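You operate a simulated robot arm through the tools that you are given. There is no shell and no other tool.

The job below is to be done with a simulated two-armed robot. You get a single attempt, and the scene is never put back.

Task
Wipe the smear off the deck, lay the foam strip there and stand the kit box on the strip.
Fine: put the yellow wiper back. Set down upright: yellow wiper, kit box. What is to be rubbed or washed off counts as gone when no trace of it is left.

The check looks at the end state, three seconds after you hand in, the way a careful person would. Anything else that was tipped, shoved, dropped, spilled or broken makes it a failure.

Robot
Two 7-joint arms with fingered hands on one trunk that stands fixed in place. Base frame: the origin is at the foot of the trunk, x ahead of it, y to its left, z up; the work surface is at about z = 500. Lengths are in mm, angles in degrees, forces in N, time in s.
The left shoulder is at [61, 181, 1173], the right one opposite. With the tool pointing down near the work surface each hand reaches from about 100 to 640 mm from the base axis, measured 20 degrees to its own side. Payload 3.8 kg a hand.
The tool frame of a hand sits at the grasp point between the pads (the TCP): z along the fingers, y along the line on which they close. The tips reach 30 mm beyond it. Largest opening 104 mm; the body of the gripper starts 35 mm behind the TCP. The gripper is a hand of 4 fingers: y runs from the thumb to the fingers, the wrist lies at [-17, -104, -178] in the tool frame, and closing takes about 1.5 s.
Orientation is that of the tool frame in the base frame, as a unit quaternion [w, x, y, z]. With the fingers straight down and the wrist toward the robot, the tool's x, y and z point along [0, 1, 0], [1, 0, 0] and [0, 0, -1] of the base frame.

Tools
- The arms move only by the tool jog_arm. It takes "left_rows", "right_rows" or both (then of equal length, played together; a hand with none holds still); each is a list of rows, each a list of 6 numbers: the shift along the tool's x, y, z in units of 20 mm (1.0 is 20 mm), then the turn, a rotation vector about the tool's x, y, z in units of 8 degrees (1.0 is 8 degrees). In form: [[tx, ty, tz, rx, ry, rz], ...]. A call has 1 to 20 rows; each row shifts and turns the commanded pose from where the row before left it, along the tool's axes as they then stand. "left_gripper" and "right_gripper" are, for a hand that has rows, the closure, from 0 (fully open) to 1 (shut), set as the call begins (left out, the last holds). A call with a number of a shift or a turn outside -1 to 1 is refused whole. A row lasts 0.2 s, in which the tool goes at most 50 mm and 8.6 degrees; a call with a longer step from one row to the next is refused whole, and so is a gripper value outside its range. Where a pose cannot be reached the arm comes as near as it can. A force on the tool above 60 N (or 10 N above the force at the start of the call, whichever is more), or a blocked arm, ends the call early, and 0.2 s more pass. The fingers move at their own pace (about 72 mm/s each) and stop on an object; they squeeze with about 31 N. The grip force told is the motor's: it shows also when the fingers shut on nothing. Time passes only in rows, and 0.2 s behind the last, so rows that do not move let the fingers close. It gives the time, the measured TCP pose, the force on the tool (base axes), the opening and the grip force at its end, in the units of the frame above (readings bear some noise), with the torque about the TCP (base axes, N m) and any sound that the robot's microphone picked up.
- Cameras (640 x 400 px; columns grow to the right, rows downward): "scene" is now at [143.4, -37.5, 1358.6]; the picture's right is [-0.44, -0.90, 0.00], its down [-0.46, 0.23, -0.86] and it looks along [0.77, -0.37, -0.52] (base axes); focal length 214 px, centre (320, 200). "left" rides on the left gripper at [-66, -90, -125] in its tool frame; the picture's right is [-0.78, -0.30, 0.56], its down [0.57, -0.70, 0.43] and it looks along [0.26, 0.65, 0.71] (tool axes); focal length 275 px, centre (320, 200). "right" rides on the right gripper at [66, -90, -126] in its tool frame; the picture's right is [-0.78, 0.30, -0.56], its down [-0.57, -0.70, 0.42] and it looks along [-0.26, 0.65, 0.71] (tool axes); focal length 275 px, centre (320, 200). There is no depth. A picture from a camera that has moved, and an enlarged one, comes with that camera's place and axes in the base frame and with its lens.
- get_image(camera): a new picture of that camera. The clock stands still meanwhile.
- slide_trunk(by): slides the trunk up (or, below 0, down) by that many mm; the arms and the scene camera ride with it, the base frame stays. It gives what a move gives, with no picture.
- move_fingers(index, middle, ring, thumb_bend, thumb_turn, hand): sets how far each is bent, from 0 (flat) to 1 (curled in); at 0.3 the hand is open as for a grip, at 0.7 the pads meet at the TCP. One left out holds its place. A second passes; each finger stops where it meets its share of the squeeze, and holds until it gets a number again. A gripper value or a shape takes the hand back. It gives what a move gives, with no picture; readings hold the bend of each and the force on the fingers (four entries, about 0 where the hand has none), thumb and palm. thumb_turn goes from beside the hand (0) to across from the fingers (1), as for a grip.
- hand_shape(shape, hand): the hand has 4 fingers and takes this shape, open, in about a second: jaw (thumb against the fingers, like two jaws); tri (thumb and two fingers); tip (a fingertip pinch); poke (one finger out to press); point (the index stretched); flat (the hand flat); cup (the hand cupped); fist (a fist). The gripper value then closes the fingers along that shape, each until it touches; the sizes above hold for jaw. It gives what a move gives, with no picture.
- turn_head(pan, tilt): turns the head with the scene camera to pan (to the left, within 86 degrees either way) and tilt (down, from -29 to 69), counted from straight ahead of the robot. It gives what a move gives.
- zoom(camera, box): a new picture of the part [left, top, right, bottom] of that camera's present view, enlarged. The clock stands still meanwhile.
- job_done(): hands the job in; it is judged then, once.

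Places have to be worked out from the pictures, the camera data and where the tool is seen. Open the grippers and draw the arms clear of the work before you hand the job in, unless the task says otherwise.

The tools are called after "Request:" as name(argument=value, ...) on one line, values as JSON. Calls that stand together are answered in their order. jog_arm: Moves the arms, as the interface text tells. Its arguments: {"type":"object","properties":{"left_rows":{"type":"array"},"left_gripper":{"type":"number"},"right_rows":{"type":"array"},"right_gripper":{"type":"number"}},"required":[]} The other tools are called the same way: slide_trunk (by) slides the trunk up or down; hand_shape (shape, hand) gives the hand a shape; move_fingers (index, middle, ring, thumb_bend, thumb_turn, hand) moves the fingers one by one; turn_head (pan, tilt) turns the head that bears the scene camera; get_image (camera) takes a picture; zoom (camera, box) takes an enlarged picture of a part of a camera's view; job_done () hands the job in.

At the start:

```text
time: 0.0
left_position: [511.4, -12.6, 1307.8]
left_ee_rot: [0.0, 0.706, 0.708, 0.0]
left_contact_force: [0.7, -0.1, 0.1]
left_moment: [0.01, -0.01, 0.0]
left_gripper_width: 103.7
left_grasp_force: 0.1
left_shape: jaw
left_bend: [0.3, 0.3, 0.3, 0.3, 0.97]
left_finger forces: [0.1, 0.0, 0.0, 0.0, 0.0, 0.1]
right_position: [392.7, -425.0, 1200.7]
right_ee_rot: [0.0, 0.707, 0.707, 0.0]
right_contact_force: [0.7, 0.0, -0.1]
right_moment: [0.02, 0.04, -0.02]
right_gripper_width: 103.6
right_grasp_force: 0.0
right_shape: jaw
right_bend: [0.3, 0.3, 0.3, 0.3, 0.97]
right_finger forces: [0.1, 0.1, 0.1, 0.1, 0.0, 0.1]
trunk travel left (down, up): [-325.0, 431.0]
head pan, tilt: [-25.9, 31.1]
```

scene: 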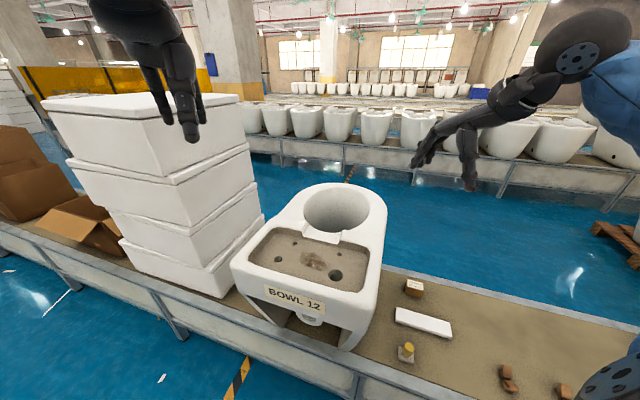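
right: 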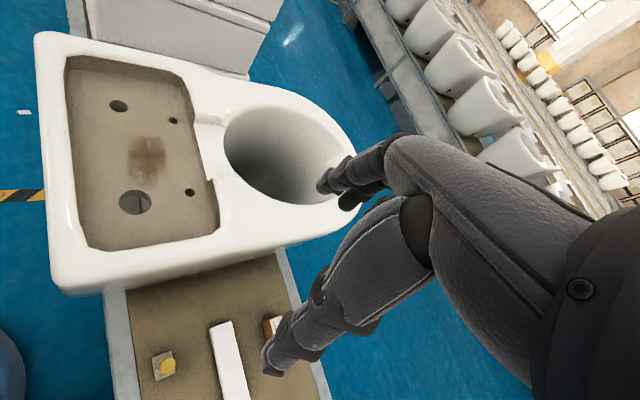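
left: 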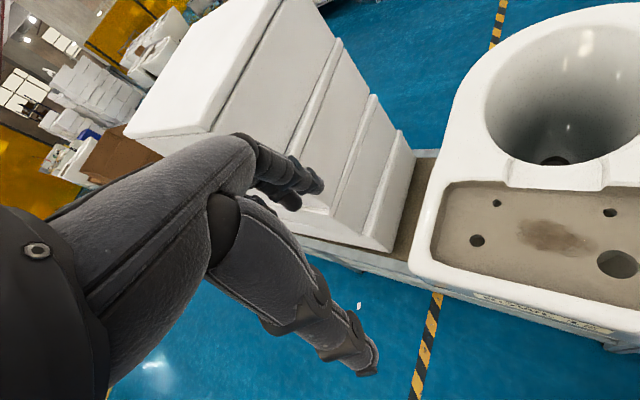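

I'll look more closely at the bowl's deck and the items to its right before moving anything.

Request:
zoom(camera="scene", box=[220, 170, 400, 350])

Request:
zoom(camera="scene", box=[370, 260, 530, 390])

Request:
zoom(camera="right", box=[30, 20, 350, 220])

Request:
zoom(camera="right", box=[100, 250, 340, 400])

```text
2.22 times, centred on (310, 260) of scene
camera zoom: at [143.4, -37.5, 1358.6], right [-0.44, -0.9, 0.0], down [-0.46, 0.23, -0.86], along [0.77, -0.37, -0.52], focal length 477 px, centre (342, 67)
```

zoom: 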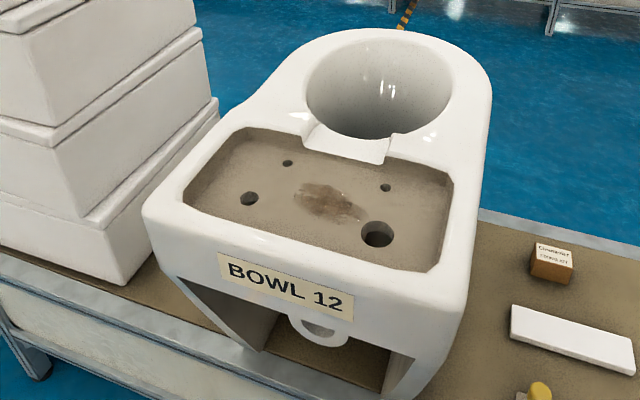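

```text
3.08 times, centred on (450, 325) of scene
camera zoom: at [143.4, -37.5, 1358.6], right [-0.44, -0.9, 0.0], down [-0.46, 0.23, -0.86], along [0.77, -0.37, -0.52], focal length 660 px, centre (-80, -185)
```

zoom: 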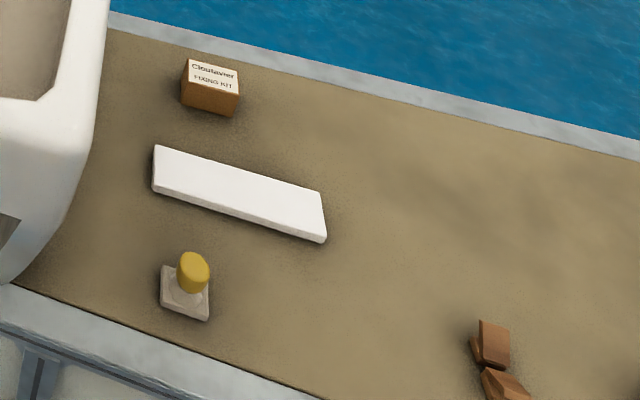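

```text
2.00 times, centred on (190, 120) of right
camera zoom: at [303.9, -360.9, 1323.8], right [0.3, -0.78, 0.56], down [-0.7, -0.57, -0.42], along [0.65, -0.26, -0.71], focal length 551 px, centre (580, 360)
```

zoom: 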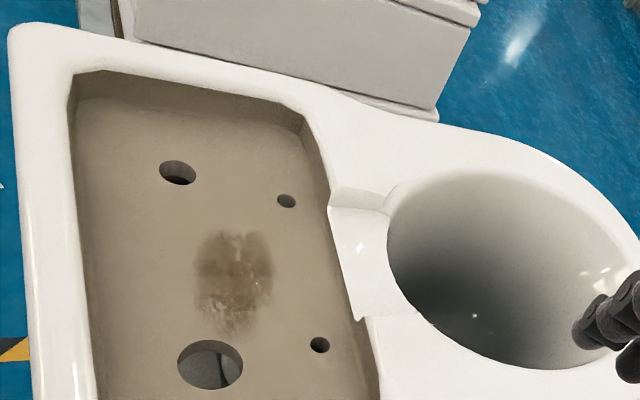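

```text
2.67 times, centred on (220, 325) of right
camera zoom: at [303.9, -360.9, 1323.8], right [0.3, -0.78, 0.56], down [-0.7, -0.57, -0.42], along [0.65, -0.26, -0.71], focal length 734 px, centre (587, -133)
```

zoom: 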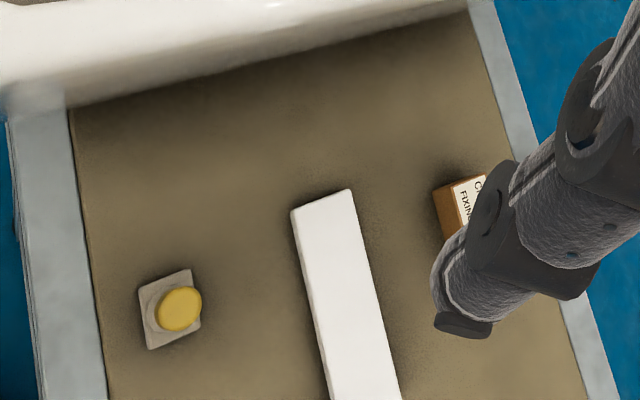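

The deck smear triangulates to about (557, -221, 880), and the wiper, strip and box lie on the belt (z≈500) near (333,-465), (392,-610) and (515,-688). First I draw the left arm back and to the left so it stays clear of the bowl.

Request:
jog_arm(left_rows=[[1, -0.5, 0, 0, 0, 0], [1, -0.5, 0, 0, 0, 0], [1, -0.5, 0, 0, 0, 0], [1, -0.5, 0, 0, 0, 0], [1, -0.5, 0, 0, 0, 0], [1, -0.5, 0, 0, 0, 0], [1, -0.5, 0, 0, 0, 0], [1, -0.5, 0, 0, 0, 0], [1, -0.5, 0, 0, 0, 0], [1, -0.5, 0, 0, 0, 0], [1, -0.5, 0, 0, 0, 0], [1, -0.5, 0, 0, 0, 0], [1, -0.5, 0, 0, 0, 0], [1, -0.5, 0, 0, 0, 0]])

Request:
turn_head(pan=-40, tilt=50)

Request:
get_image(camera="scene")

```text
time: 3.0
left_position: [370.4, 267.1, 1307.9]
left_ee_rot: [0.0, 0.707, 0.707, 0.001]
left_contact_force: [0.7, 0.3, -0.5]
left_moment: [-0.02, -0.04, 0.01]
left_gripper_width: 103.7
left_grasp_force: 0.0
left_shape: jaw
left_bend: [0.3, 0.3, 0.3, 0.3, 0.97]
left_finger forces: [0.0, 0.0, 0.1, 0.1, 0.0, 0.0]
right_position: [391.8, -425.7, 1201.4]
right_ee_rot: [0.0, 0.707, 0.707, 0.0]
right_contact_force: [0.2, 0.1, -0.9]
right_moment: [-0.02, -0.02, -0.01]
right_gripper_width: 103.8
right_grasp_force: 0.0
right_shape: jaw
right_bend: [0.3, 0.3, 0.3, 0.3, 0.97]
right_finger forces: [0.0, 0.1, 0.1, 0.0, 0.0, 0.1]
trunk travel left (down, up): [-325.0, 431.0]
head pan, tilt: [-25.9, 31.1]
```

```text
time: 3.8
left_position: [370.6, 266.9, 1307.3]
left_ee_rot: [0.0, 0.706, 0.708, 0.0]
left_contact_force: [0.2, -0.1, 0.6]
left_moment: [-0.01, 0.01, 0.0]
left_gripper_width: 103.6
left_grasp_force: 0.0
left_shape: jaw
left_bend: [0.3, 0.3, 0.3, 0.3, 0.97]
left_finger forces: [0.0, 0.0, 0.0, 0.0, 0.1, 0.0]
right_position: [391.7, -424.6, 1200.9]
right_ee_rot: [0.0, 0.707, 0.707, 0.0]
right_contact_force: [0.0, 0.1, 0.2]
right_moment: [0.0, 0.0, -0.03]
right_gripper_width: 104.2
right_grasp_force: 0.0
right_shape: jaw
right_bend: [0.3, 0.3, 0.3, 0.3, 0.97]
right_finger forces: [0.1, 0.1, 0.1, 0.0, 0.0, 0.0]
trunk travel left (down, up): [-325.0, 431.0]
head pan, tilt: [-40.0, 50.0]
```

```text
taken
camera scene: at [121.4, -47.5, 1330.8], right [-0.64, -0.77, 0.0], down [-0.59, 0.49, -0.64], along [0.49, -0.41, -0.77], focal length 214 px, centre (320, 200)
```

scene: 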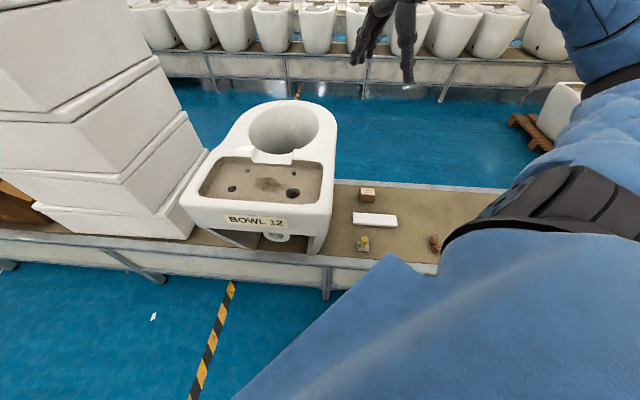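

The belt runs diagonally (about -43° yaw), with the right shoulder facing the wiper, strip and box. I turn the right hand to match the belt and shift it over the wiper area.

Request:
jog_arm(right_rows=[[0, 0, 0, 0, 0, 0.885], [0, 0, 0, 0, 0, 0.885], [0, 0, 0, 0, 0, 0.885], [0, 0, 0, 0, 0, 0.885], [0, 0, 0, 0, 0, 0.885], [0, 0, 0, 0, 0, 0.885], [-1, -0.5, 0, 0, 0, 0], [-1, -0.5, 0, 0, 0, 0], [-1, -0.5, 0, 0, 0, 0], [-0.5, -0.5, 0, 0, 0, 0]])

Request:
slide_trunk(by=-300)

Request:
get_image(camera="right")

Request:
get_image(camera="scene")

```text
time: 6.0
left_position: [369.9, 265.5, 1307.4]
left_ee_rot: [0.0, 0.707, 0.708, 0.001]
left_contact_force: [-0.2, 0.3, -0.6]
left_moment: [-0.01, 0.0, -0.01]
left_gripper_width: 103.8
left_grasp_force: 0.1
left_shape: jaw
left_bend: [0.3, 0.3, 0.3, 0.3, 0.97]
left_finger forces: [0.0, 0.0, 0.0, 0.0, 0.0, 0.0]
right_position: [315.6, -448.3, 1200.6]
right_ee_rot: [0.0, 0.915, 0.404, 0.0]
right_contact_force: [0.2, 1.2, 1.0]
right_moment: [0.02, 0.03, -0.01]
right_gripper_width: 104.0
right_grasp_force: 0.0
right_shape: jaw
right_bend: [0.3, 0.3, 0.3, 0.3, 0.97]
right_finger forces: [0.1, 0.0, 0.0, 0.1, 0.0, 0.0]
trunk travel left (down, up): [-325.0, 431.0]
head pan, tilt: [-40.0, 50.0]
```

```text
time: 9.0
left_position: [376.5, 266.1, 1005.6]
left_ee_rot: [-0.004, 0.707, 0.707, -0.004]
left_contact_force: [-0.4, 0.4, -0.4]
left_moment: [-0.02, 0.0, 0.01]
left_gripper_width: 103.5
left_grasp_force: 0.0
left_shape: jaw
left_bend: [0.3, 0.3, 0.3, 0.3, 0.97]
left_finger forces: [0.0, 0.0, 0.0, 0.0, 0.0, 0.0]
right_position: [315.1, -449.1, 901.9]
right_ee_rot: [0.0, 0.915, 0.404, 0.0]
right_contact_force: [-0.3, 0.3, -0.7]
right_moment: [0.02, 0.02, -0.01]
right_gripper_width: 103.8
right_grasp_force: 0.0
right_shape: jaw
right_bend: [0.3, 0.3, 0.3, 0.3, 0.97]
right_finger forces: [0.1, 0.0, 0.1, 0.0, 0.0, 0.0]
trunk travel left (down, up): [-25.0, 731.0]
head pan, tilt: [-40.0, 50.0]
```

```text
taken
camera right: at [294.7, -342.0, 1024.0], right [-0.3, -0.77, 0.56], down [-0.9, 0.05, -0.42], along [0.3, -0.63, -0.71], focal length 275 px, centre (320, 200)
```

right: 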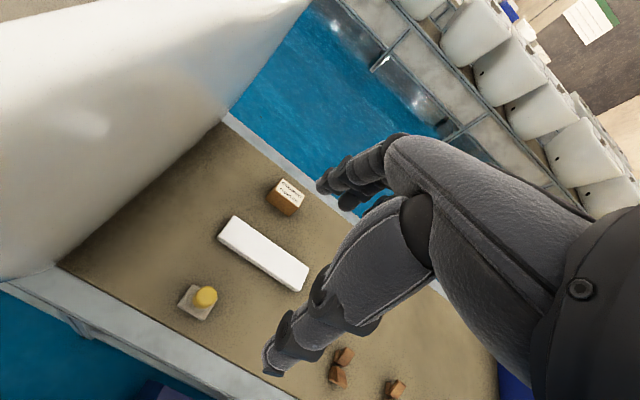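

```text
taken
camera scene: at [280.2, -47.6, 1017.1], right [-0.64, -0.77, 0.0], down [-0.59, 0.49, -0.64], along [0.49, -0.41, -0.77], focal length 214 px, centre (320, 200)
```

scene: 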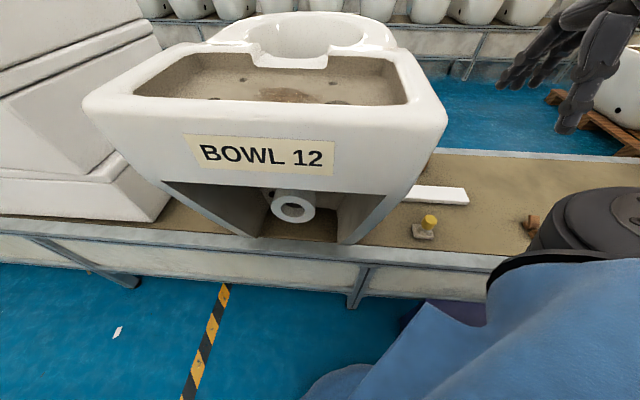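

The trunk is lowered with no contact; wiper, strip and box are all visible from the right hand camera. I enlarge both views to measure them.

Request:
zoom(camera="right", box=[140, 160, 340, 340])

Request:
zoom(camera="scene", box=[390, 150, 550, 250])

Request:
zoom(camera="scene", box=[80, 10, 450, 210])

```text
2.22 times, centred on (240, 250) of right
camera zoom: at [294.7, -342.0, 1024.0], right [-0.3, -0.77, 0.56], down [-0.9, 0.05, -0.42], along [0.3, -0.63, -0.71], focal length 612 px, centre (498, 89)
```

zoom: 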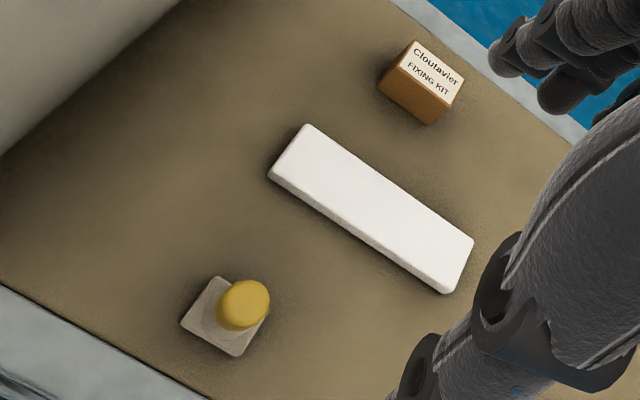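

```text
4.00 times, centred on (470, 200) of scene
camera zoom: at [280.2, -47.6, 1017.1], right [-0.64, -0.77, 0.0], down [-0.59, 0.49, -0.64], along [0.49, -0.41, -0.77], focal length 858 px, centre (-280, 200)
```

zoom: 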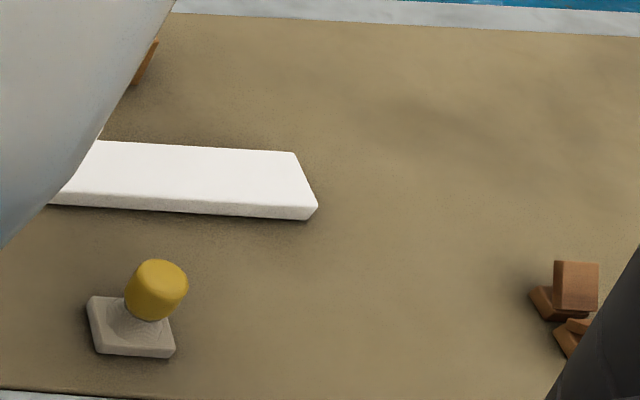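

```text
1.73 times, centred on (265, 110) of scene
camera zoom: at [280.2, -47.6, 1017.1], right [-0.64, -0.77, 0.0], down [-0.59, 0.49, -0.64], along [0.49, -0.41, -0.77], focal length 371 px, centre (415, 356)
```

zoom: 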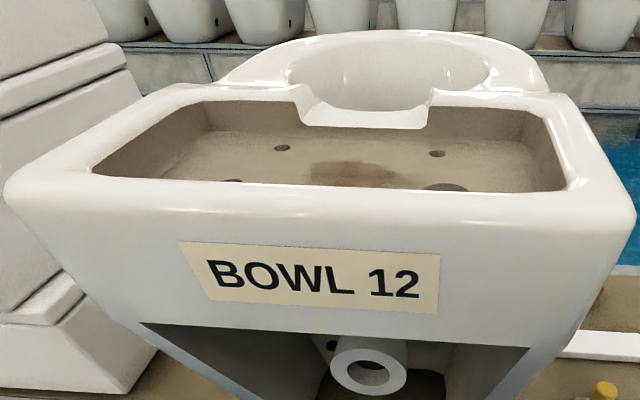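

Wiper centre works out at about (341,-466), knob top z≈570, knob ≈35 mm wide; belt direction agrees with tool y ≈ (0.74,-0.67). I move over it and descend to z≈650 to check the alignment.

Request:
jog_arm(right_rows=[[0.07, 0.38, 0.3, 0, 0, 0], [0.07, 0.38, 0.5, 0, 0, 0], [0.07, 0.38, 0.8, 0, 0, 0], [0.07, 0.38, 1, 0, 0, 0], [0, 0, 1, 0, 0, 0], [0, 0, 1, 0, 0, 0], [0, 0, 1, 0, 0, 0], [0, 0, 1, 0, 0, 0], [0, 0, 1, 0, 0, 0], [0, 0, 1, 0, 0, 0], [0, 0, 1, 0, 0, 0], [0, 0, 1, 0, 0, 0], [0, 0, 1, 0, 0, 0], [0, 0, 1, 0, 0, 0], [0, 0, 0, 0, 0, 0]])

Request:
get_image(camera="right")

Request:
get_image(camera="scene")

```text
time: 12.2
left_position: [376.8, 265.3, 1003.6]
left_ee_rot: [-0.004, 0.707, 0.707, -0.005]
left_contact_force: [0.2, 1.0, 0.4]
left_moment: [-0.02, -0.04, 0.01]
left_gripper_width: 103.8
left_grasp_force: 0.1
left_shape: jaw
left_bend: [0.3, 0.3, 0.3, 0.3, 0.97]
left_finger forces: [0.0, 0.0, 0.0, 0.1, 0.0, 0.0]
right_position: [372.0, -538.2, 690.8]
right_ee_rot: [-0.002, 0.915, 0.403, -0.001]
right_contact_force: [1.1, -0.7, 0.5]
right_moment: [0.04, -0.01, 0.02]
right_gripper_width: 103.8
right_grasp_force: 0.0
right_shape: jaw
right_bend: [0.3, 0.3, 0.3, 0.3, 0.97]
right_finger forces: [0.0, 0.0, 0.0, 0.1, 0.0, 0.0]
right hand out of reach, approached as far as the arm can: row 3, 4, 5, 6, 7, 8, 9, 10, 11, 12, 14
trunk travel left (down, up): [-25.0, 731.0]
head pan, tilt: [-40.0, 50.0]
```

```text
taken
camera right: at [352.5, -429.5, 815.4], right [-0.3, -0.77, 0.56], down [-0.9, 0.05, -0.42], along [0.3, -0.63, -0.71], focal length 275 px, centre (320, 200)
```

right: 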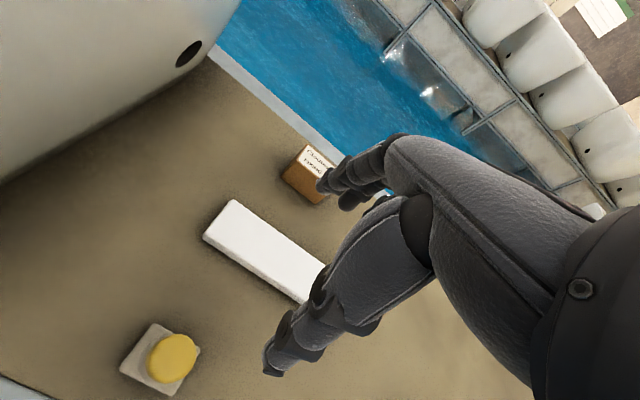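

```text
taken
camera scene: at [280.6, -47.7, 1016.9], right [-0.64, -0.77, 0.0], down [-0.59, 0.49, -0.64], along [0.49, -0.41, -0.77], focal length 214 px, centre (320, 200)
```

scene: 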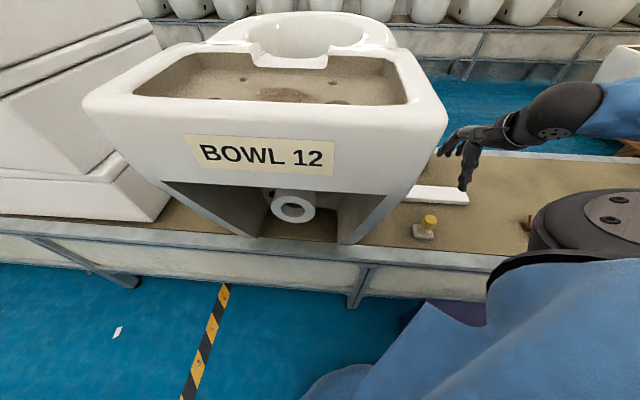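

The low trunk put the shoulder too close and the arm could not fold to the target (it stopped at (372,-538,691), clear of everything). I raise the trunk again and check the pose.

Request:
slide_trunk(by=260)

```text
time: 14.9
left_position: [377.6, 266.5, 1265.0]
left_ee_rot: [-0.004, 0.707, 0.707, -0.004]
left_contact_force: [-0.3, -1.0, 0.6]
left_moment: [0.0, 0.0, 0.02]
left_gripper_width: 103.6
left_grasp_force: 0.0
left_shape: jaw
left_bend: [0.3, 0.3, 0.3, 0.3, 0.97]
left_finger forces: [0.0, 0.1, 0.0, 0.1, 0.1, 0.0]
right_position: [372.0, -535.8, 952.0]
right_ee_rot: [-0.001, 0.915, 0.404, -0.001]
right_contact_force: [0.7, 0.1, -0.4]
right_moment: [-0.02, 0.01, -0.02]
right_gripper_width: 103.7
right_grasp_force: 0.1
right_shape: jaw
right_bend: [0.3, 0.3, 0.3, 0.3, 0.97]
right_finger forces: [0.1, 0.1, 0.1, 0.0, 0.1, 0.0]
trunk travel left (down, up): [-285.0, 471.0]
head pan, tilt: [-40.0, 50.0]
```

Trunk is back up, hand at (372,-536,952). I shift sideways toward the wiper's place first and check that the pose follows the command.

Request:
jog_arm(right_rows=[[0.307, -0.7, 0, 0, 0, 0], [0.307, -0.7, 0, 0, 0, 0], [0.307, -0.7, 0, 0, 0, 0], [0.307, -0.7, 0, 0, 0, 0], [0.307, -0.7, 0, 0, 0, 0], [0, 0, 0, 0, 0, 0]])

```text
time: 16.3
left_position: [377.1, 266.2, 1266.0]
left_ee_rot: [-0.004, 0.707, 0.707, -0.004]
left_contact_force: [-0.5, -0.7, 0.1]
left_moment: [-0.03, -0.03, 0.0]
left_gripper_width: 103.6
left_grasp_force: 0.1
left_shape: jaw
left_bend: [0.3, 0.3, 0.3, 0.3, 0.97]
left_finger forces: [0.1, 0.1, 0.0, 0.0, 0.1, 0.0]
right_position: [350.1, -473.9, 952.4]
right_ee_rot: [0.0, 0.915, 0.403, 0.0]
right_contact_force: [-0.1, -0.2, -0.4]
right_moment: [0.01, 0.02, 0.0]
right_gripper_width: 103.6
right_grasp_force: 0.1
right_shape: jaw
right_bend: [0.3, 0.3, 0.3, 0.3, 0.97]
right_finger forces: [0.0, 0.0, 0.1, 0.0, 0.0, 0.0]
right hand out of reach, approached as far as the arm can: row 5
trunk travel left (down, up): [-285.0, 471.0]
head pan, tilt: [-40.0, 50.0]
```

The hand follows now. I descend straight down to z≈650 and apply the last 12 mm correction at the lower height, where the arm has more room.

Request:
jog_arm(right_rows=[[0, 0, 1, 0, 0, 0], [0, 0, 1, 0, 0, 0], [0, 0, 1, 0, 0, 0], [0, 0, 1, 0, 0, 0], [0, 0, 1, 0, 0, 0], [0, 0, 1, 0, 0, 0], [0, 0, 1, 0, 0, 0], [0, 0, 1, 0, 0, 0], [0, 0, 1, 0, 0, 0], [0, 0, 1, 0, 0, 0], [0, 0, 1, 0, 0, 0], [0, -0.2, 1, 0, 0, 0], [0, -0.2, 1, 0, 0, 0], [0, -0.2, 1, 0, 0, 0], [0, 0, 0.5, 0, 0, 0], [0, 0, 0, 0, 0, 0]])

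Request:
get_image(camera="right")

Request:
get_image(camera="scene")

```text
time: 19.7
left_position: [376.2, 266.4, 1265.1]
left_ee_rot: [-0.005, 0.707, 0.707, -0.004]
left_contact_force: [0.3, 0.2, -0.5]
left_moment: [0.0, 0.05, 0.02]
left_gripper_width: 103.7
left_grasp_force: 0.0
left_shape: jaw
left_bend: [0.3, 0.3, 0.3, 0.3, 0.97]
left_finger forces: [0.1, 0.0, 0.0, 0.1, 0.0, 0.1]
right_position: [340.0, -463.6, 663.0]
right_ee_rot: [-0.001, 0.915, 0.404, 0.0]
right_contact_force: [-0.6, 0.5, 0.5]
right_moment: [0.02, -0.02, 0.03]
right_gripper_width: 103.6
right_grasp_force: 0.2
right_shape: jaw
right_bend: [0.3, 0.3, 0.3, 0.3, 0.97]
right_finger forces: [0.0, 0.0, 0.0, 0.1, 0.0, 0.1]
trunk travel left (down, up): [-285.0, 471.0]
head pan, tilt: [-40.0, 50.0]
```

```text
taken
camera right: at [319.7, -357.0, 786.2], right [-0.3, -0.77, 0.56], down [-0.9, 0.05, -0.42], along [0.3, -0.63, -0.71], focal length 275 px, centre (320, 200)
```

right: 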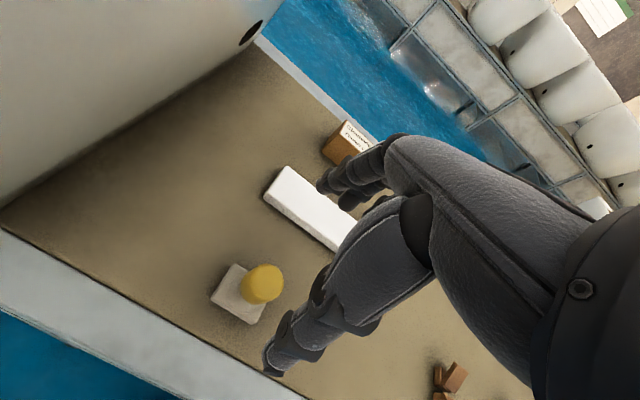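

```text
taken
camera scene: at [136.7, -47.6, 1290.0], right [-0.64, -0.77, 0.0], down [-0.59, 0.49, -0.64], along [0.49, -0.41, -0.77], focal length 214 px, centre (320, 200)
```

scene: 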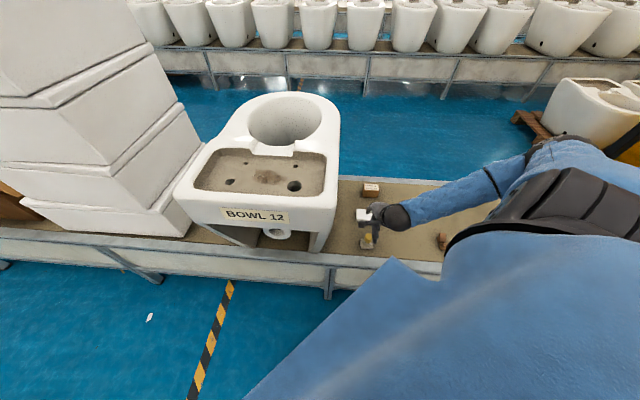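

The hand is nearly centred: wiper at about (342.5,-463.5), TCP at (340,-463.6). I enlarge the views to see the knob and plate shape before descending.

Request:
zoom(camera="right", box=[180, 220, 340, 340])

Request:
zoom(camera="scene", box=[320, 170, 480, 270])

```text
3.33 times, centred on (260, 280) of right
camera zoom: at [319.7, -357.0, 786.2], right [-0.3, -0.77, 0.56], down [-0.9, 0.05, -0.42], along [0.3, -0.63, -0.71], focal length 918 px, centre (520, -67)
```

zoom: 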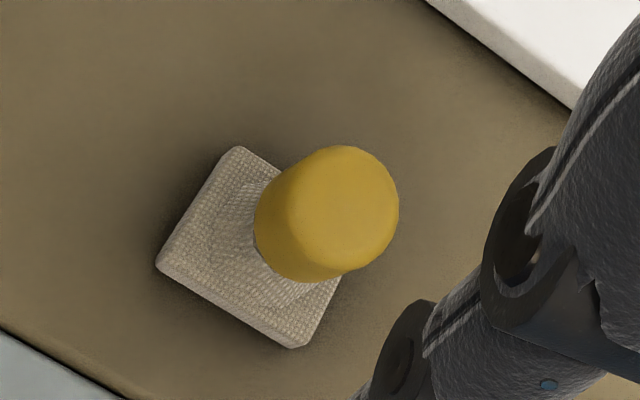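

```text
4.00 times, centred on (400, 220) of scene
camera zoom: at [136.7, -47.6, 1290.0], right [-0.64, -0.77, 0.0], down [-0.59, 0.49, -0.64], along [0.49, -0.41, -0.77], focal length 858 px, centre (0, 120)
```

zoom: 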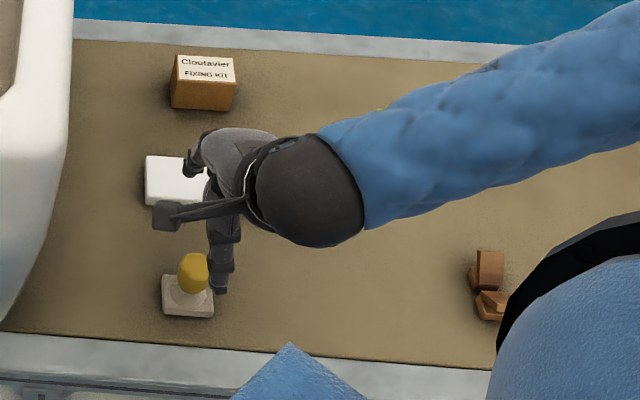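

Knob top ≈ z 566, pad ≈47×40 mm, centred at about (343,-465). I correct ~3 mm and descend to TCP z≈554 with the hand open.

Request:
jog_arm(right_rows=[[0.05, 0.12, 0.5, 0, 0, 0], [0, 0, 1, 0, 0, 0], [0, 0, 1, 0, 0, 0], [0, 0, 1, 0, 0, 0], [0, 0, 0.8, 0, 0, 0], [0, 0, 0.6, 0, 0, 0], [0, 0, 0.5, 0, 0, 0], [0, 0, 0, 0, 0, 0], [0, 0, 0, 0, 0, 0]])

Request:
get_image(camera="right")

Request:
zoom(camera="scene", box=[320, 170, 480, 270])

```text
time: 21.7
left_position: [376.7, 265.4, 1265.4]
left_ee_rot: [-0.004, 0.707, 0.707, -0.004]
left_contact_force: [-0.1, 1.1, -0.3]
left_moment: [-0.01, 0.01, 0.0]
left_gripper_width: 103.6
left_grasp_force: 0.0
left_shape: jaw
left_bend: [0.3, 0.3, 0.3, 0.3, 0.97]
left_finger forces: [0.1, 0.0, 0.0, 0.0, 0.1, 0.0]
right_position: [341.7, -465.6, 552.7]
right_ee_rot: [-0.001, 0.915, 0.403, 0.0]
right_contact_force: [-0.2, 0.2, 0.4]
right_moment: [0.01, 0.0, 0.05]
right_gripper_width: 103.7
right_grasp_force: 0.0
right_shape: jaw
right_bend: [0.3, 0.3, 0.3, 0.3, 0.97]
right_finger forces: [0.0, 0.1, 0.1, 0.0, 0.1, 0.0]
trunk travel left (down, up): [-285.0, 471.0]
head pan, tilt: [-40.0, 50.0]
```

```text
taken
camera right: at [321.9, -358.0, 677.3], right [-0.3, -0.77, 0.56], down [-0.9, 0.05, -0.42], along [0.3, -0.63, -0.71], focal length 275 px, centre (320, 200)
```

right: 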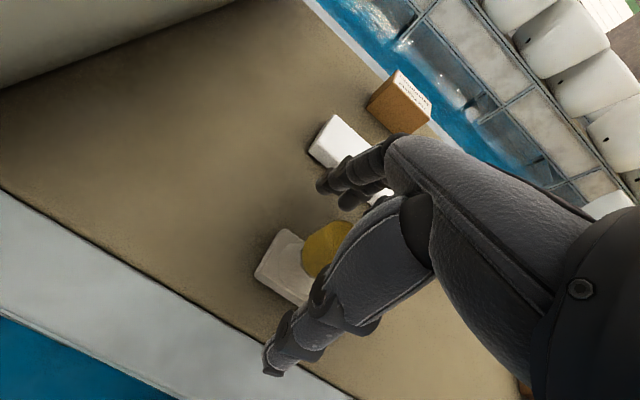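

```text
4.00 times, centred on (400, 220) of scene
camera zoom: at [136.7, -47.6, 1290.0], right [-0.64, -0.77, 0.0], down [-0.59, 0.49, -0.64], along [0.49, -0.41, -0.77], focal length 858 px, centre (0, 120)
```

zoom: 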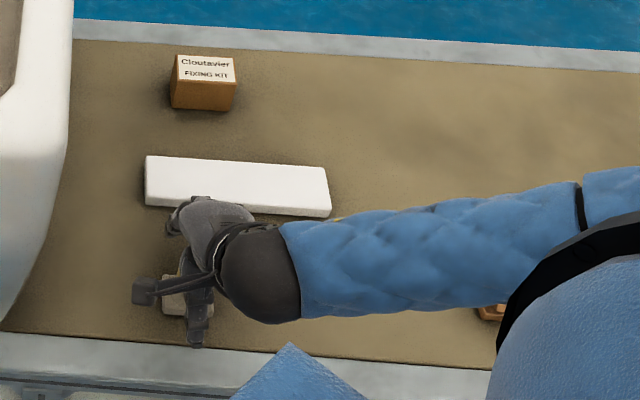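

No contact and the knob sits between thumb and fingers. I close the right hand on it without moving.

Request:
jog_arm(right_rows=[[0, 0, 0, 0, 0, 0], [0, 0, 0, 0, 0, 0], [0, 0, 0, 0, 0, 0], [0, 0, 0, 0, 0, 0], [0, 0, 0, 0, 0, 0], [0, 0, 0, 0, 0, 0], [0, 0, 0, 0, 0, 0], [0, 0, 0, 0, 0, 0], [0, 0, 0, 0, 0, 0]], right_gripper=1)

Request:
get_image(camera="right")

Request:
zoom(camera="scene", box=[320, 170, 480, 270])

```text
time: 23.7
left_position: [377.3, 265.8, 1265.0]
left_ee_rot: [-0.004, 0.707, 0.707, -0.004]
left_contact_force: [0.4, 0.1, 0.1]
left_moment: [0.0, -0.01, 0.01]
left_gripper_width: 103.8
left_grasp_force: 0.1
left_shape: jaw
left_bend: [0.3, 0.3, 0.3, 0.3, 0.97]
left_finger forces: [0.1, 0.0, 0.0, 0.1, 0.0, 0.0]
right_position: [342.2, -465.5, 553.5]
right_ee_rot: [-0.001, 0.915, 0.403, 0.001]
right_contact_force: [0.0, 0.5, 0.7]
right_moment: [0.01, -0.02, 0.01]
right_gripper_width: 15.2
right_grasp_force: 31.1
right_shape: jaw
right_bend: [0.72, 0.6, 0.68, 0.75, 1.0]
right_finger forces: [14.3, 10.1, 0.0, 0.0, 24.8, 0.1]
trunk travel left (down, up): [-285.0, 471.0]
head pan, tilt: [-40.0, 50.0]
```

```text
taken
camera right: at [322.0, -358.0, 677.4], right [-0.3, -0.77, 0.56], down [-0.9, 0.05, -0.42], along [0.3, -0.63, -0.71], focal length 275 px, centre (320, 200)
```

right: 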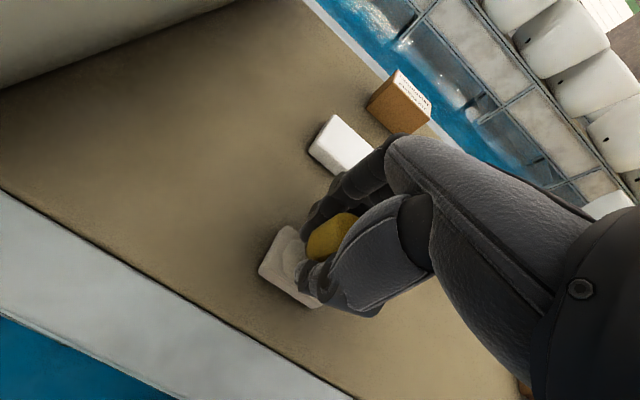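

```text
4.00 times, centred on (400, 220) of scene
camera zoom: at [136.7, -47.7, 1290.0], right [-0.64, -0.77, 0.0], down [-0.59, 0.49, -0.64], along [0.49, -0.41, -0.77], focal length 858 px, centre (0, 120)
```

zoom: 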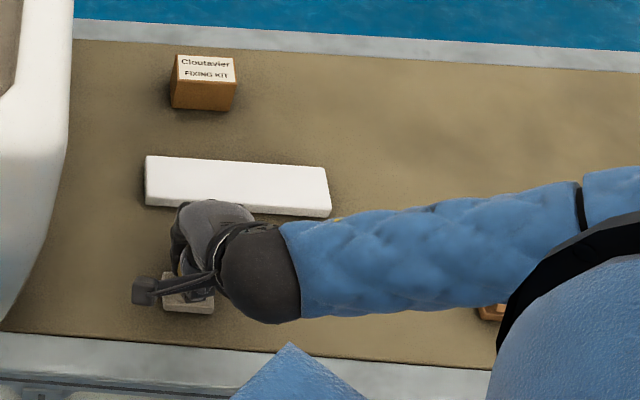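

Index, middle and thumb press on the knob with ~25 N. I lift gently 40 mm and check that the wiper comes up straight.

Request:
jog_arm(right_rows=[[0, 0, -0.3, 0, 0, 0], [0, 0, -0.4, 0, 0, 0], [0, 0, -0.5, 0, 0, 0], [0, 0, -0.8, 0, 0, 0], [0, 0, 0, 0, 0, 0]])

Request:
zoom(camera="right", box=[200, 140, 440, 340])

Request:
zoom(camera="scene", box=[320, 170, 480, 270])

Request:
get_image(camera="left")

```text
time: 24.9
left_position: [377.2, 265.9, 1264.8]
left_ee_rot: [-0.004, 0.707, 0.707, -0.005]
left_contact_force: [0.1, -0.6, -0.3]
left_moment: [0.0, -0.02, 0.0]
left_gripper_width: 103.8
left_grasp_force: 0.1
left_shape: jaw
left_bend: [0.3, 0.3, 0.3, 0.3, 0.97]
left_finger forces: [0.1, 0.0, 0.0, 0.0, 0.0, 0.0]
right_position: [341.2, -465.9, 595.2]
right_ee_rot: [0.0, 0.915, 0.403, 0.0]
right_contact_force: [-0.4, -0.5, -0.6]
right_moment: [-0.03, -0.03, -0.04]
right_gripper_width: 15.3
right_grasp_force: 30.8
right_shape: jaw
right_bend: [0.72, 0.6, 0.68, 0.75, 1.0]
right_finger forces: [14.4, 10.1, 0.0, 0.1, 24.8, 0.1]
trunk travel left (down, up): [-285.0, 471.0]
head pan, tilt: [-40.0, 50.0]
```

```text
2.00 times, centred on (320, 240) of right
camera zoom: at [321.7, -358.2, 717.9], right [-0.3, -0.77, 0.56], down [-0.9, 0.05, -0.42], along [0.3, -0.63, -0.71], focal length 551 px, centre (320, 120)
```

zoom: 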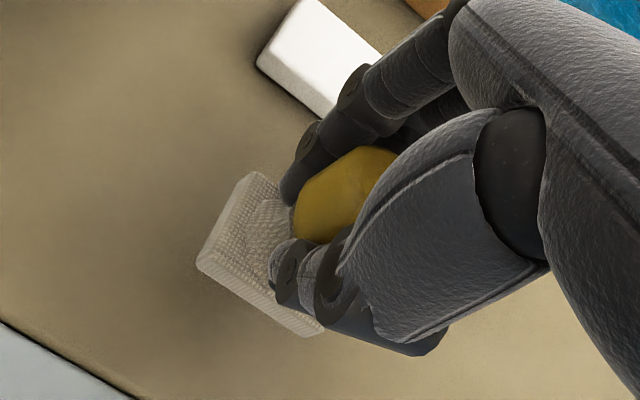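

```text
4.00 times, centred on (400, 220) of scene
camera zoom: at [136.8, -47.7, 1290.0], right [-0.64, -0.77, 0.0], down [-0.59, 0.49, -0.64], along [0.49, -0.41, -0.77], focal length 858 px, centre (0, 120)
```

zoom: 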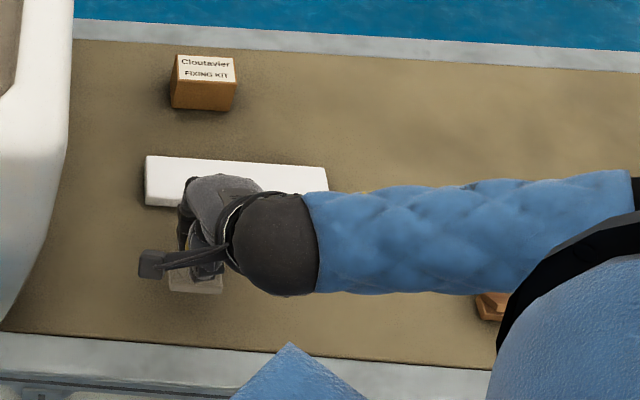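

```text
taken
camera left: at [288.7, 199.1, 1391.3], right [-0.3, -0.78, -0.55], down [-0.71, 0.57, -0.42], along [0.64, 0.26, -0.72], focal length 275 px, centre (320, 200)
```

left: 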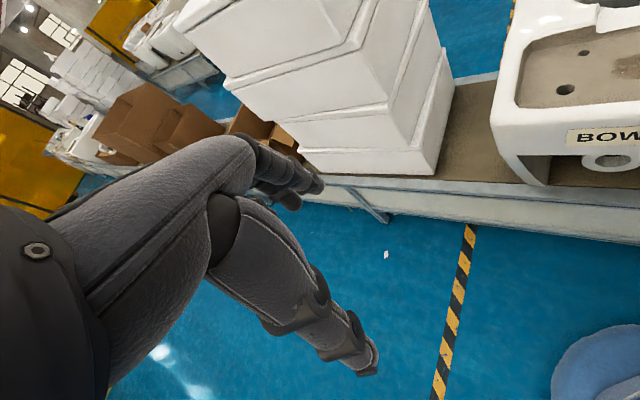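

The wiper hangs straight in the grip. I raise the trunk by 300 so the arm can work over the deck (z≈880), then lift further to clear the rim.

Request:
slide_trunk(by=300)

Request:
jog_arm(right_rows=[[0, 0, -1, 0, 0, 0], [0, 0, -1, 0, 0, 0], [0, 0, -1, 0, 0, 0], [0, 0, -1, 0, 0, 0], [0, 0, -1, 0, 0, 0], [0, 0, -1, 0, 0, 0], [0, 0, -1, 0, 0, 0], [0, 0, 0, 0, 0, 0]])

Request:
turn_head(pan=-25, tilt=60)

Request:
get_image(camera="scene")

Request:
get_image(camera="right")

```text
time: 27.9
left_position: [376.2, 266.0, 1564.9]
left_ee_rot: [-0.005, 0.706, 0.708, -0.004]
left_contact_force: [-0.1, 0.2, -0.4]
left_moment: [-0.02, -0.02, 0.01]
left_gripper_width: 103.6
left_grasp_force: 0.0
left_shape: jaw
left_bend: [0.3, 0.3, 0.3, 0.3, 0.97]
left_finger forces: [0.0, 0.0, 0.0, 0.0, 0.0, 0.1]
right_position: [342.6, -466.2, 894.8]
right_ee_rot: [0.001, 0.915, 0.404, -0.001]
right_contact_force: [0.1, 0.5, -1.1]
right_moment: [0.0, -0.03, 0.01]
right_gripper_width: 15.0
right_grasp_force: 30.5
right_shape: jaw
right_bend: [0.72, 0.6, 0.68, 0.75, 1.0]
right_finger forces: [14.5, 10.2, 0.0, 0.0, 24.8, 0.0]
trunk travel left (down, up): [-585.0, 171.0]
head pan, tilt: [-40.0, 50.0]
```

```text
time: 29.7
left_position: [376.5, 267.1, 1565.4]
left_ee_rot: [-0.005, 0.707, 0.707, -0.004]
left_contact_force: [-0.2, -0.4, -0.4]
left_moment: [-0.01, 0.01, -0.03]
left_gripper_width: 103.7
left_grasp_force: 0.0
left_shape: jaw
left_bend: [0.3, 0.3, 0.3, 0.3, 0.97]
left_finger forces: [0.0, 0.0, 0.0, 0.1, 0.0, 0.0]
right_position: [343.9, -464.4, 1034.8]
right_ee_rot: [0.0, 0.915, 0.404, -0.001]
right_contact_force: [0.6, 0.4, -0.8]
right_moment: [-0.02, 0.0, 0.06]
right_gripper_width: 15.3
right_grasp_force: 31.2
right_shape: jaw
right_bend: [0.72, 0.6, 0.68, 0.75, 1.0]
right_finger forces: [14.8, 10.4, 0.1, 0.0, 25.0, 0.0]
trunk travel left (down, up): [-585.0, 171.0]
head pan, tilt: [-40.0, 50.0]
```

```text
time: 30.5
left_position: [376.2, 266.9, 1564.1]
left_ee_rot: [-0.004, 0.707, 0.708, -0.004]
left_contact_force: [0.6, 0.6, 0.2]
left_moment: [-0.02, -0.01, 0.02]
left_gripper_width: 103.7
left_grasp_force: 0.0
left_shape: jaw
left_bend: [0.3, 0.3, 0.3, 0.3, 0.97]
left_finger forces: [0.1, 0.1, 0.0, 0.0, 0.0, 0.1]
right_position: [343.5, -464.5, 1034.5]
right_ee_rot: [0.0, 0.915, 0.403, 0.001]
right_contact_force: [-0.5, -0.1, -1.1]
right_moment: [0.02, -0.01, -0.01]
right_gripper_width: 15.1
right_grasp_force: 31.0
right_shape: jaw
right_bend: [0.72, 0.6, 0.68, 0.75, 1.0]
right_finger forces: [14.8, 10.3, 0.0, 0.1, 25.0, 0.1]
trunk travel left (down, up): [-585.0, 171.0]
head pan, tilt: [-25.0, 60.0]
```

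```text
taken
camera scene: at [73.2, -26.4, 1579.9], right [-0.42, -0.91, 0.0], down [-0.78, 0.37, -0.5], along [0.45, -0.21, -0.87], focal length 214 px, centre (320, 200)
```

scene: 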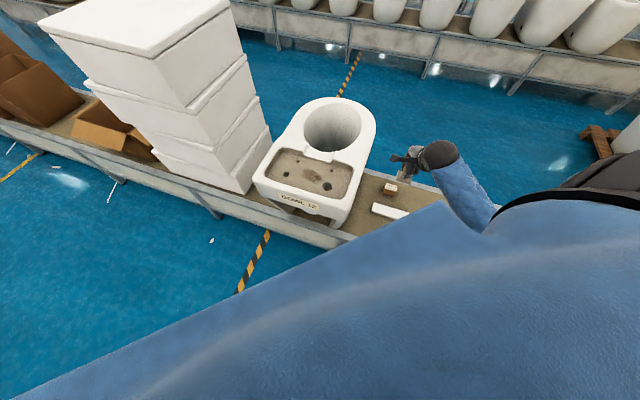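

```text
taken
camera right: at [322.7, -356.3, 1158.1], right [-0.3, -0.77, 0.56], down [-0.9, 0.05, -0.42], along [0.3, -0.63, -0.71], focal length 275 px, centre (320, 200)
```

right: 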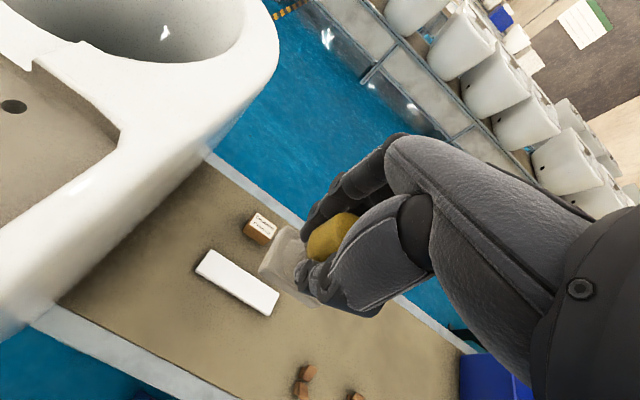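

The wiper is clear above rim height. I enlarge the deck in the scene view to measure the smear, holes and rim from this higher camera place.

Request:
zoom(camera="scene", box=[240, 90, 400, 220])

Request:
zoom(camera="scene", box=[265, 140, 365, 202])

```text
3.08 times, centred on (320, 155) of scene
camera zoom: at [73.2, -26.4, 1579.9], right [-0.42, -0.91, 0.0], down [-0.78, 0.37, -0.5], along [0.45, -0.21, -0.87], focal length 660 px, centre (320, 338)
```

zoom: 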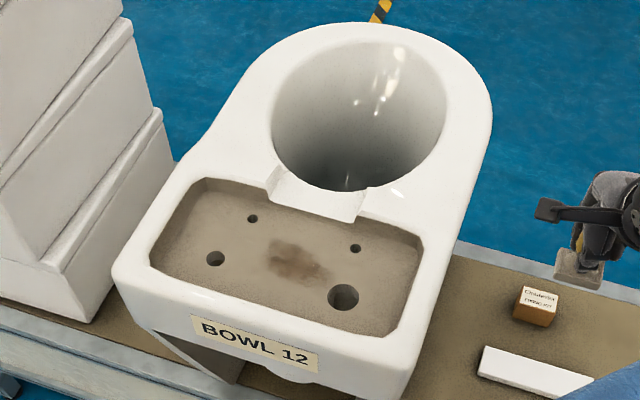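

```text
6.40 times, centred on (315, 171) of scene
camera zoom: at [73.2, -26.4, 1579.9], right [-0.42, -0.91, 0.0], down [-0.78, 0.37, -0.5], along [0.45, -0.21, -0.87], focal length 1373 px, centre (352, 386)
```

zoom: 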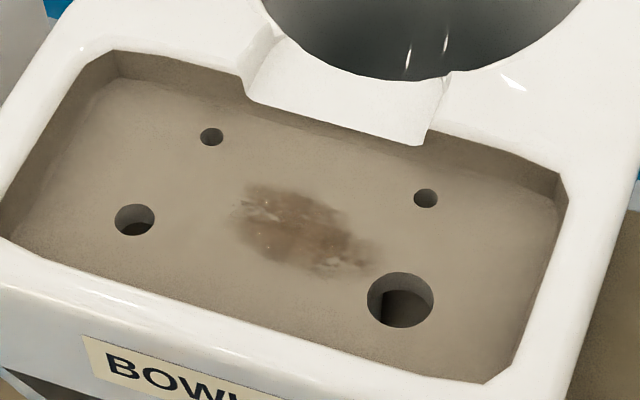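

On the deck plane the smear spans roughly 65×100 mm around (556,-216), floor about 150×320 mm with back wall at n≈630. I carry the wiper over to the smear centre at safe height.

Request:
jog_arm(right_rows=[[0.5, 0, 0, 0, 0, 0], [1, -0.05, 0, 0, 0, 0], [1, -0.05, 0, 0, 0, 0], [1, -0.05, 0, 0, 0, 0], [1, -0.05, 0, 0, 0, 0], [1, -0.05, 0, 0, 0, 0], [1, -0.05, 0, 0, 0, 0], [1, -0.05, 0, 0, 0, 0], [1, -0.05, 0, 0, 0, 0], [1, -0.05, 0, 0, 0, 0], [1, -0.05, 0, 0, 0, 0], [1, -0.05, 0, 0, 0, 0], [1, 0, 0, 0, 0, 0], [1, 0, 0, 0, 0, 0], [1, 0, 0, 0, 0, 0], [1, 0, 0, 0, 0, 0], [0.8, 0, 0, 0, 0, 0], [0, 0, 0, 0, 0, 0]])

Request:
get_image(camera="right")

Request:
zoom(camera="scene", box=[240, 90, 400, 220])

```text
time: 34.3
left_position: [376.8, 265.6, 1565.1]
left_ee_rot: [-0.004, 0.707, 0.707, -0.004]
left_contact_force: [0.4, 0.5, 0.7]
left_moment: [0.0, -0.04, -0.03]
left_gripper_width: 103.7
left_grasp_force: 0.1
left_shape: jaw
left_bend: [0.3, 0.3, 0.3, 0.3, 0.97]
left_finger forces: [0.1, 0.0, 0.1, 0.0, 0.1, 0.0]
right_position: [555.4, -237.0, 1033.7]
right_ee_rot: [0.014, 0.918, 0.397, -0.006]
right_contact_force: [0.6, -0.1, 0.5]
right_moment: [0.03, 0.01, 0.01]
right_gripper_width: 15.1
right_grasp_force: 31.2
right_shape: jaw
right_bend: [0.72, 0.6, 0.68, 0.75, 1.0]
right_finger forces: [15.2, 10.8, 0.0, 0.1, 25.1, 0.1]
trunk travel left (down, up): [-585.0, 171.0]
head pan, tilt: [-25.0, 60.0]
```

```text
taken
camera right: at [536.7, -124.2, 1153.3], right [-0.32, -0.75, 0.58], down [-0.9, 0.05, -0.43], along [0.29, -0.66, -0.69], focal length 275 px, centre (320, 200)
```

right: 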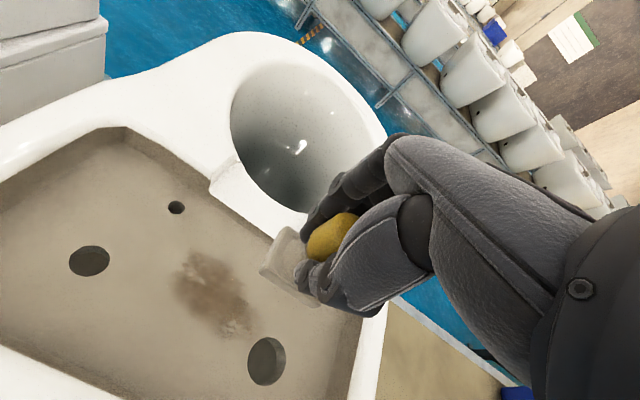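

```text
3.08 times, centred on (320, 155) of scene
camera zoom: at [73.1, -26.5, 1579.9], right [-0.42, -0.91, 0.0], down [-0.78, 0.37, -0.5], along [0.45, -0.21, -0.87], focal length 660 px, centre (320, 338)
```

zoom: 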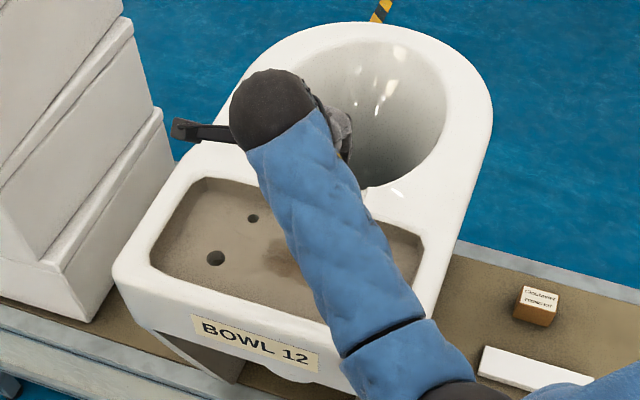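

The pose reads (555,-237) with a slight tilt, about 20 mm short of the command. I wait a moment to see whether it settles.

Request:
jog_arm(right_rows=[[0, 0, 0, 0, 0, 0], [0, 0, 0, 0, 0, 0], [0, 0, 0, 0, 0, 0]])

```text
time: 35.1
left_position: [378.0, 266.5, 1564.0]
left_ee_rot: [-0.004, 0.707, 0.707, -0.003]
left_contact_force: [-0.3, -0.1, 0.5]
left_moment: [-0.03, 0.0, 0.0]
left_gripper_width: 103.5
left_grasp_force: 0.2
left_shape: jaw
left_bend: [0.3, 0.3, 0.3, 0.3, 0.97]
left_finger forces: [0.1, 0.0, 0.1, 0.1, 0.1, 0.0]
right_position: [556.9, -235.8, 1035.4]
right_ee_rot: [0.014, 0.918, 0.397, -0.005]
right_contact_force: [-0.5, -0.5, -0.3]
right_moment: [0.0, 0.02, 0.0]
right_gripper_width: 15.1
right_grasp_force: 31.3
right_shape: jaw
right_bend: [0.72, 0.6, 0.68, 0.75, 1.0]
right_finger forces: [15.1, 10.9, 0.1, 0.0, 25.1, 0.1]
trunk travel left (down, up): [-585.0, 171.0]
head pan, tilt: [-25.0, 60.0]
```

It stays off, so the arm is near a joint limit with this yaw. I turn the hand back 24° (toward the robot's forward) to relax the wrist and see if the tool becomes vertical.

Request:
jog_arm(right_rows=[[0, 0, 0, 0, 0, -1], [0, 0, 0, 0, 0, -1], [0, 0, 0, 0, 0, -1], [0, 0, 0, 0, 0, 0]])

Request:
get_image(camera="right")

```text
time: 36.1
left_position: [378.2, 265.7, 1566.2]
left_ee_rot: [-0.004, 0.707, 0.707, -0.005]
left_contact_force: [0.0, 0.6, 0.0]
left_moment: [0.01, -0.01, -0.01]
left_gripper_width: 103.5
left_grasp_force: 0.1
left_shape: jaw
left_bend: [0.3, 0.3, 0.3, 0.3, 0.97]
left_finger forces: [0.0, 0.0, 0.0, 0.1, 0.1, 0.0]
right_position: [554.8, -217.1, 1033.5]
right_ee_rot: [-0.001, 0.81, 0.586, -0.001]
right_contact_force: [-0.7, -0.7, -1.1]
right_moment: [-0.02, 0.01, 0.02]
right_gripper_width: 15.2
right_grasp_force: 30.9
right_shape: jaw
right_bend: [0.72, 0.6, 0.68, 0.75, 1.0]
right_finger forces: [15.3, 11.1, 0.0, 0.0, 25.2, 0.0]
trunk travel left (down, up): [-585.0, 171.0]
head pan, tilt: [-25.0, 60.0]
```

```text
taken
camera right: at [491.8, -126.8, 1157.2], right [0.04, -0.83, 0.56], down [-0.85, -0.32, -0.42], along [0.53, -0.45, -0.71], focal length 275 px, centre (320, 200)
```

right: 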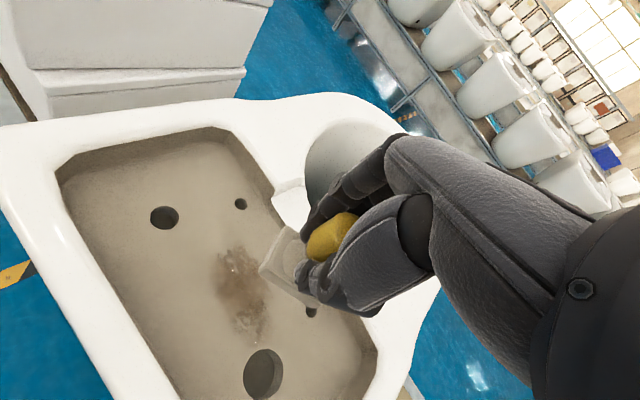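

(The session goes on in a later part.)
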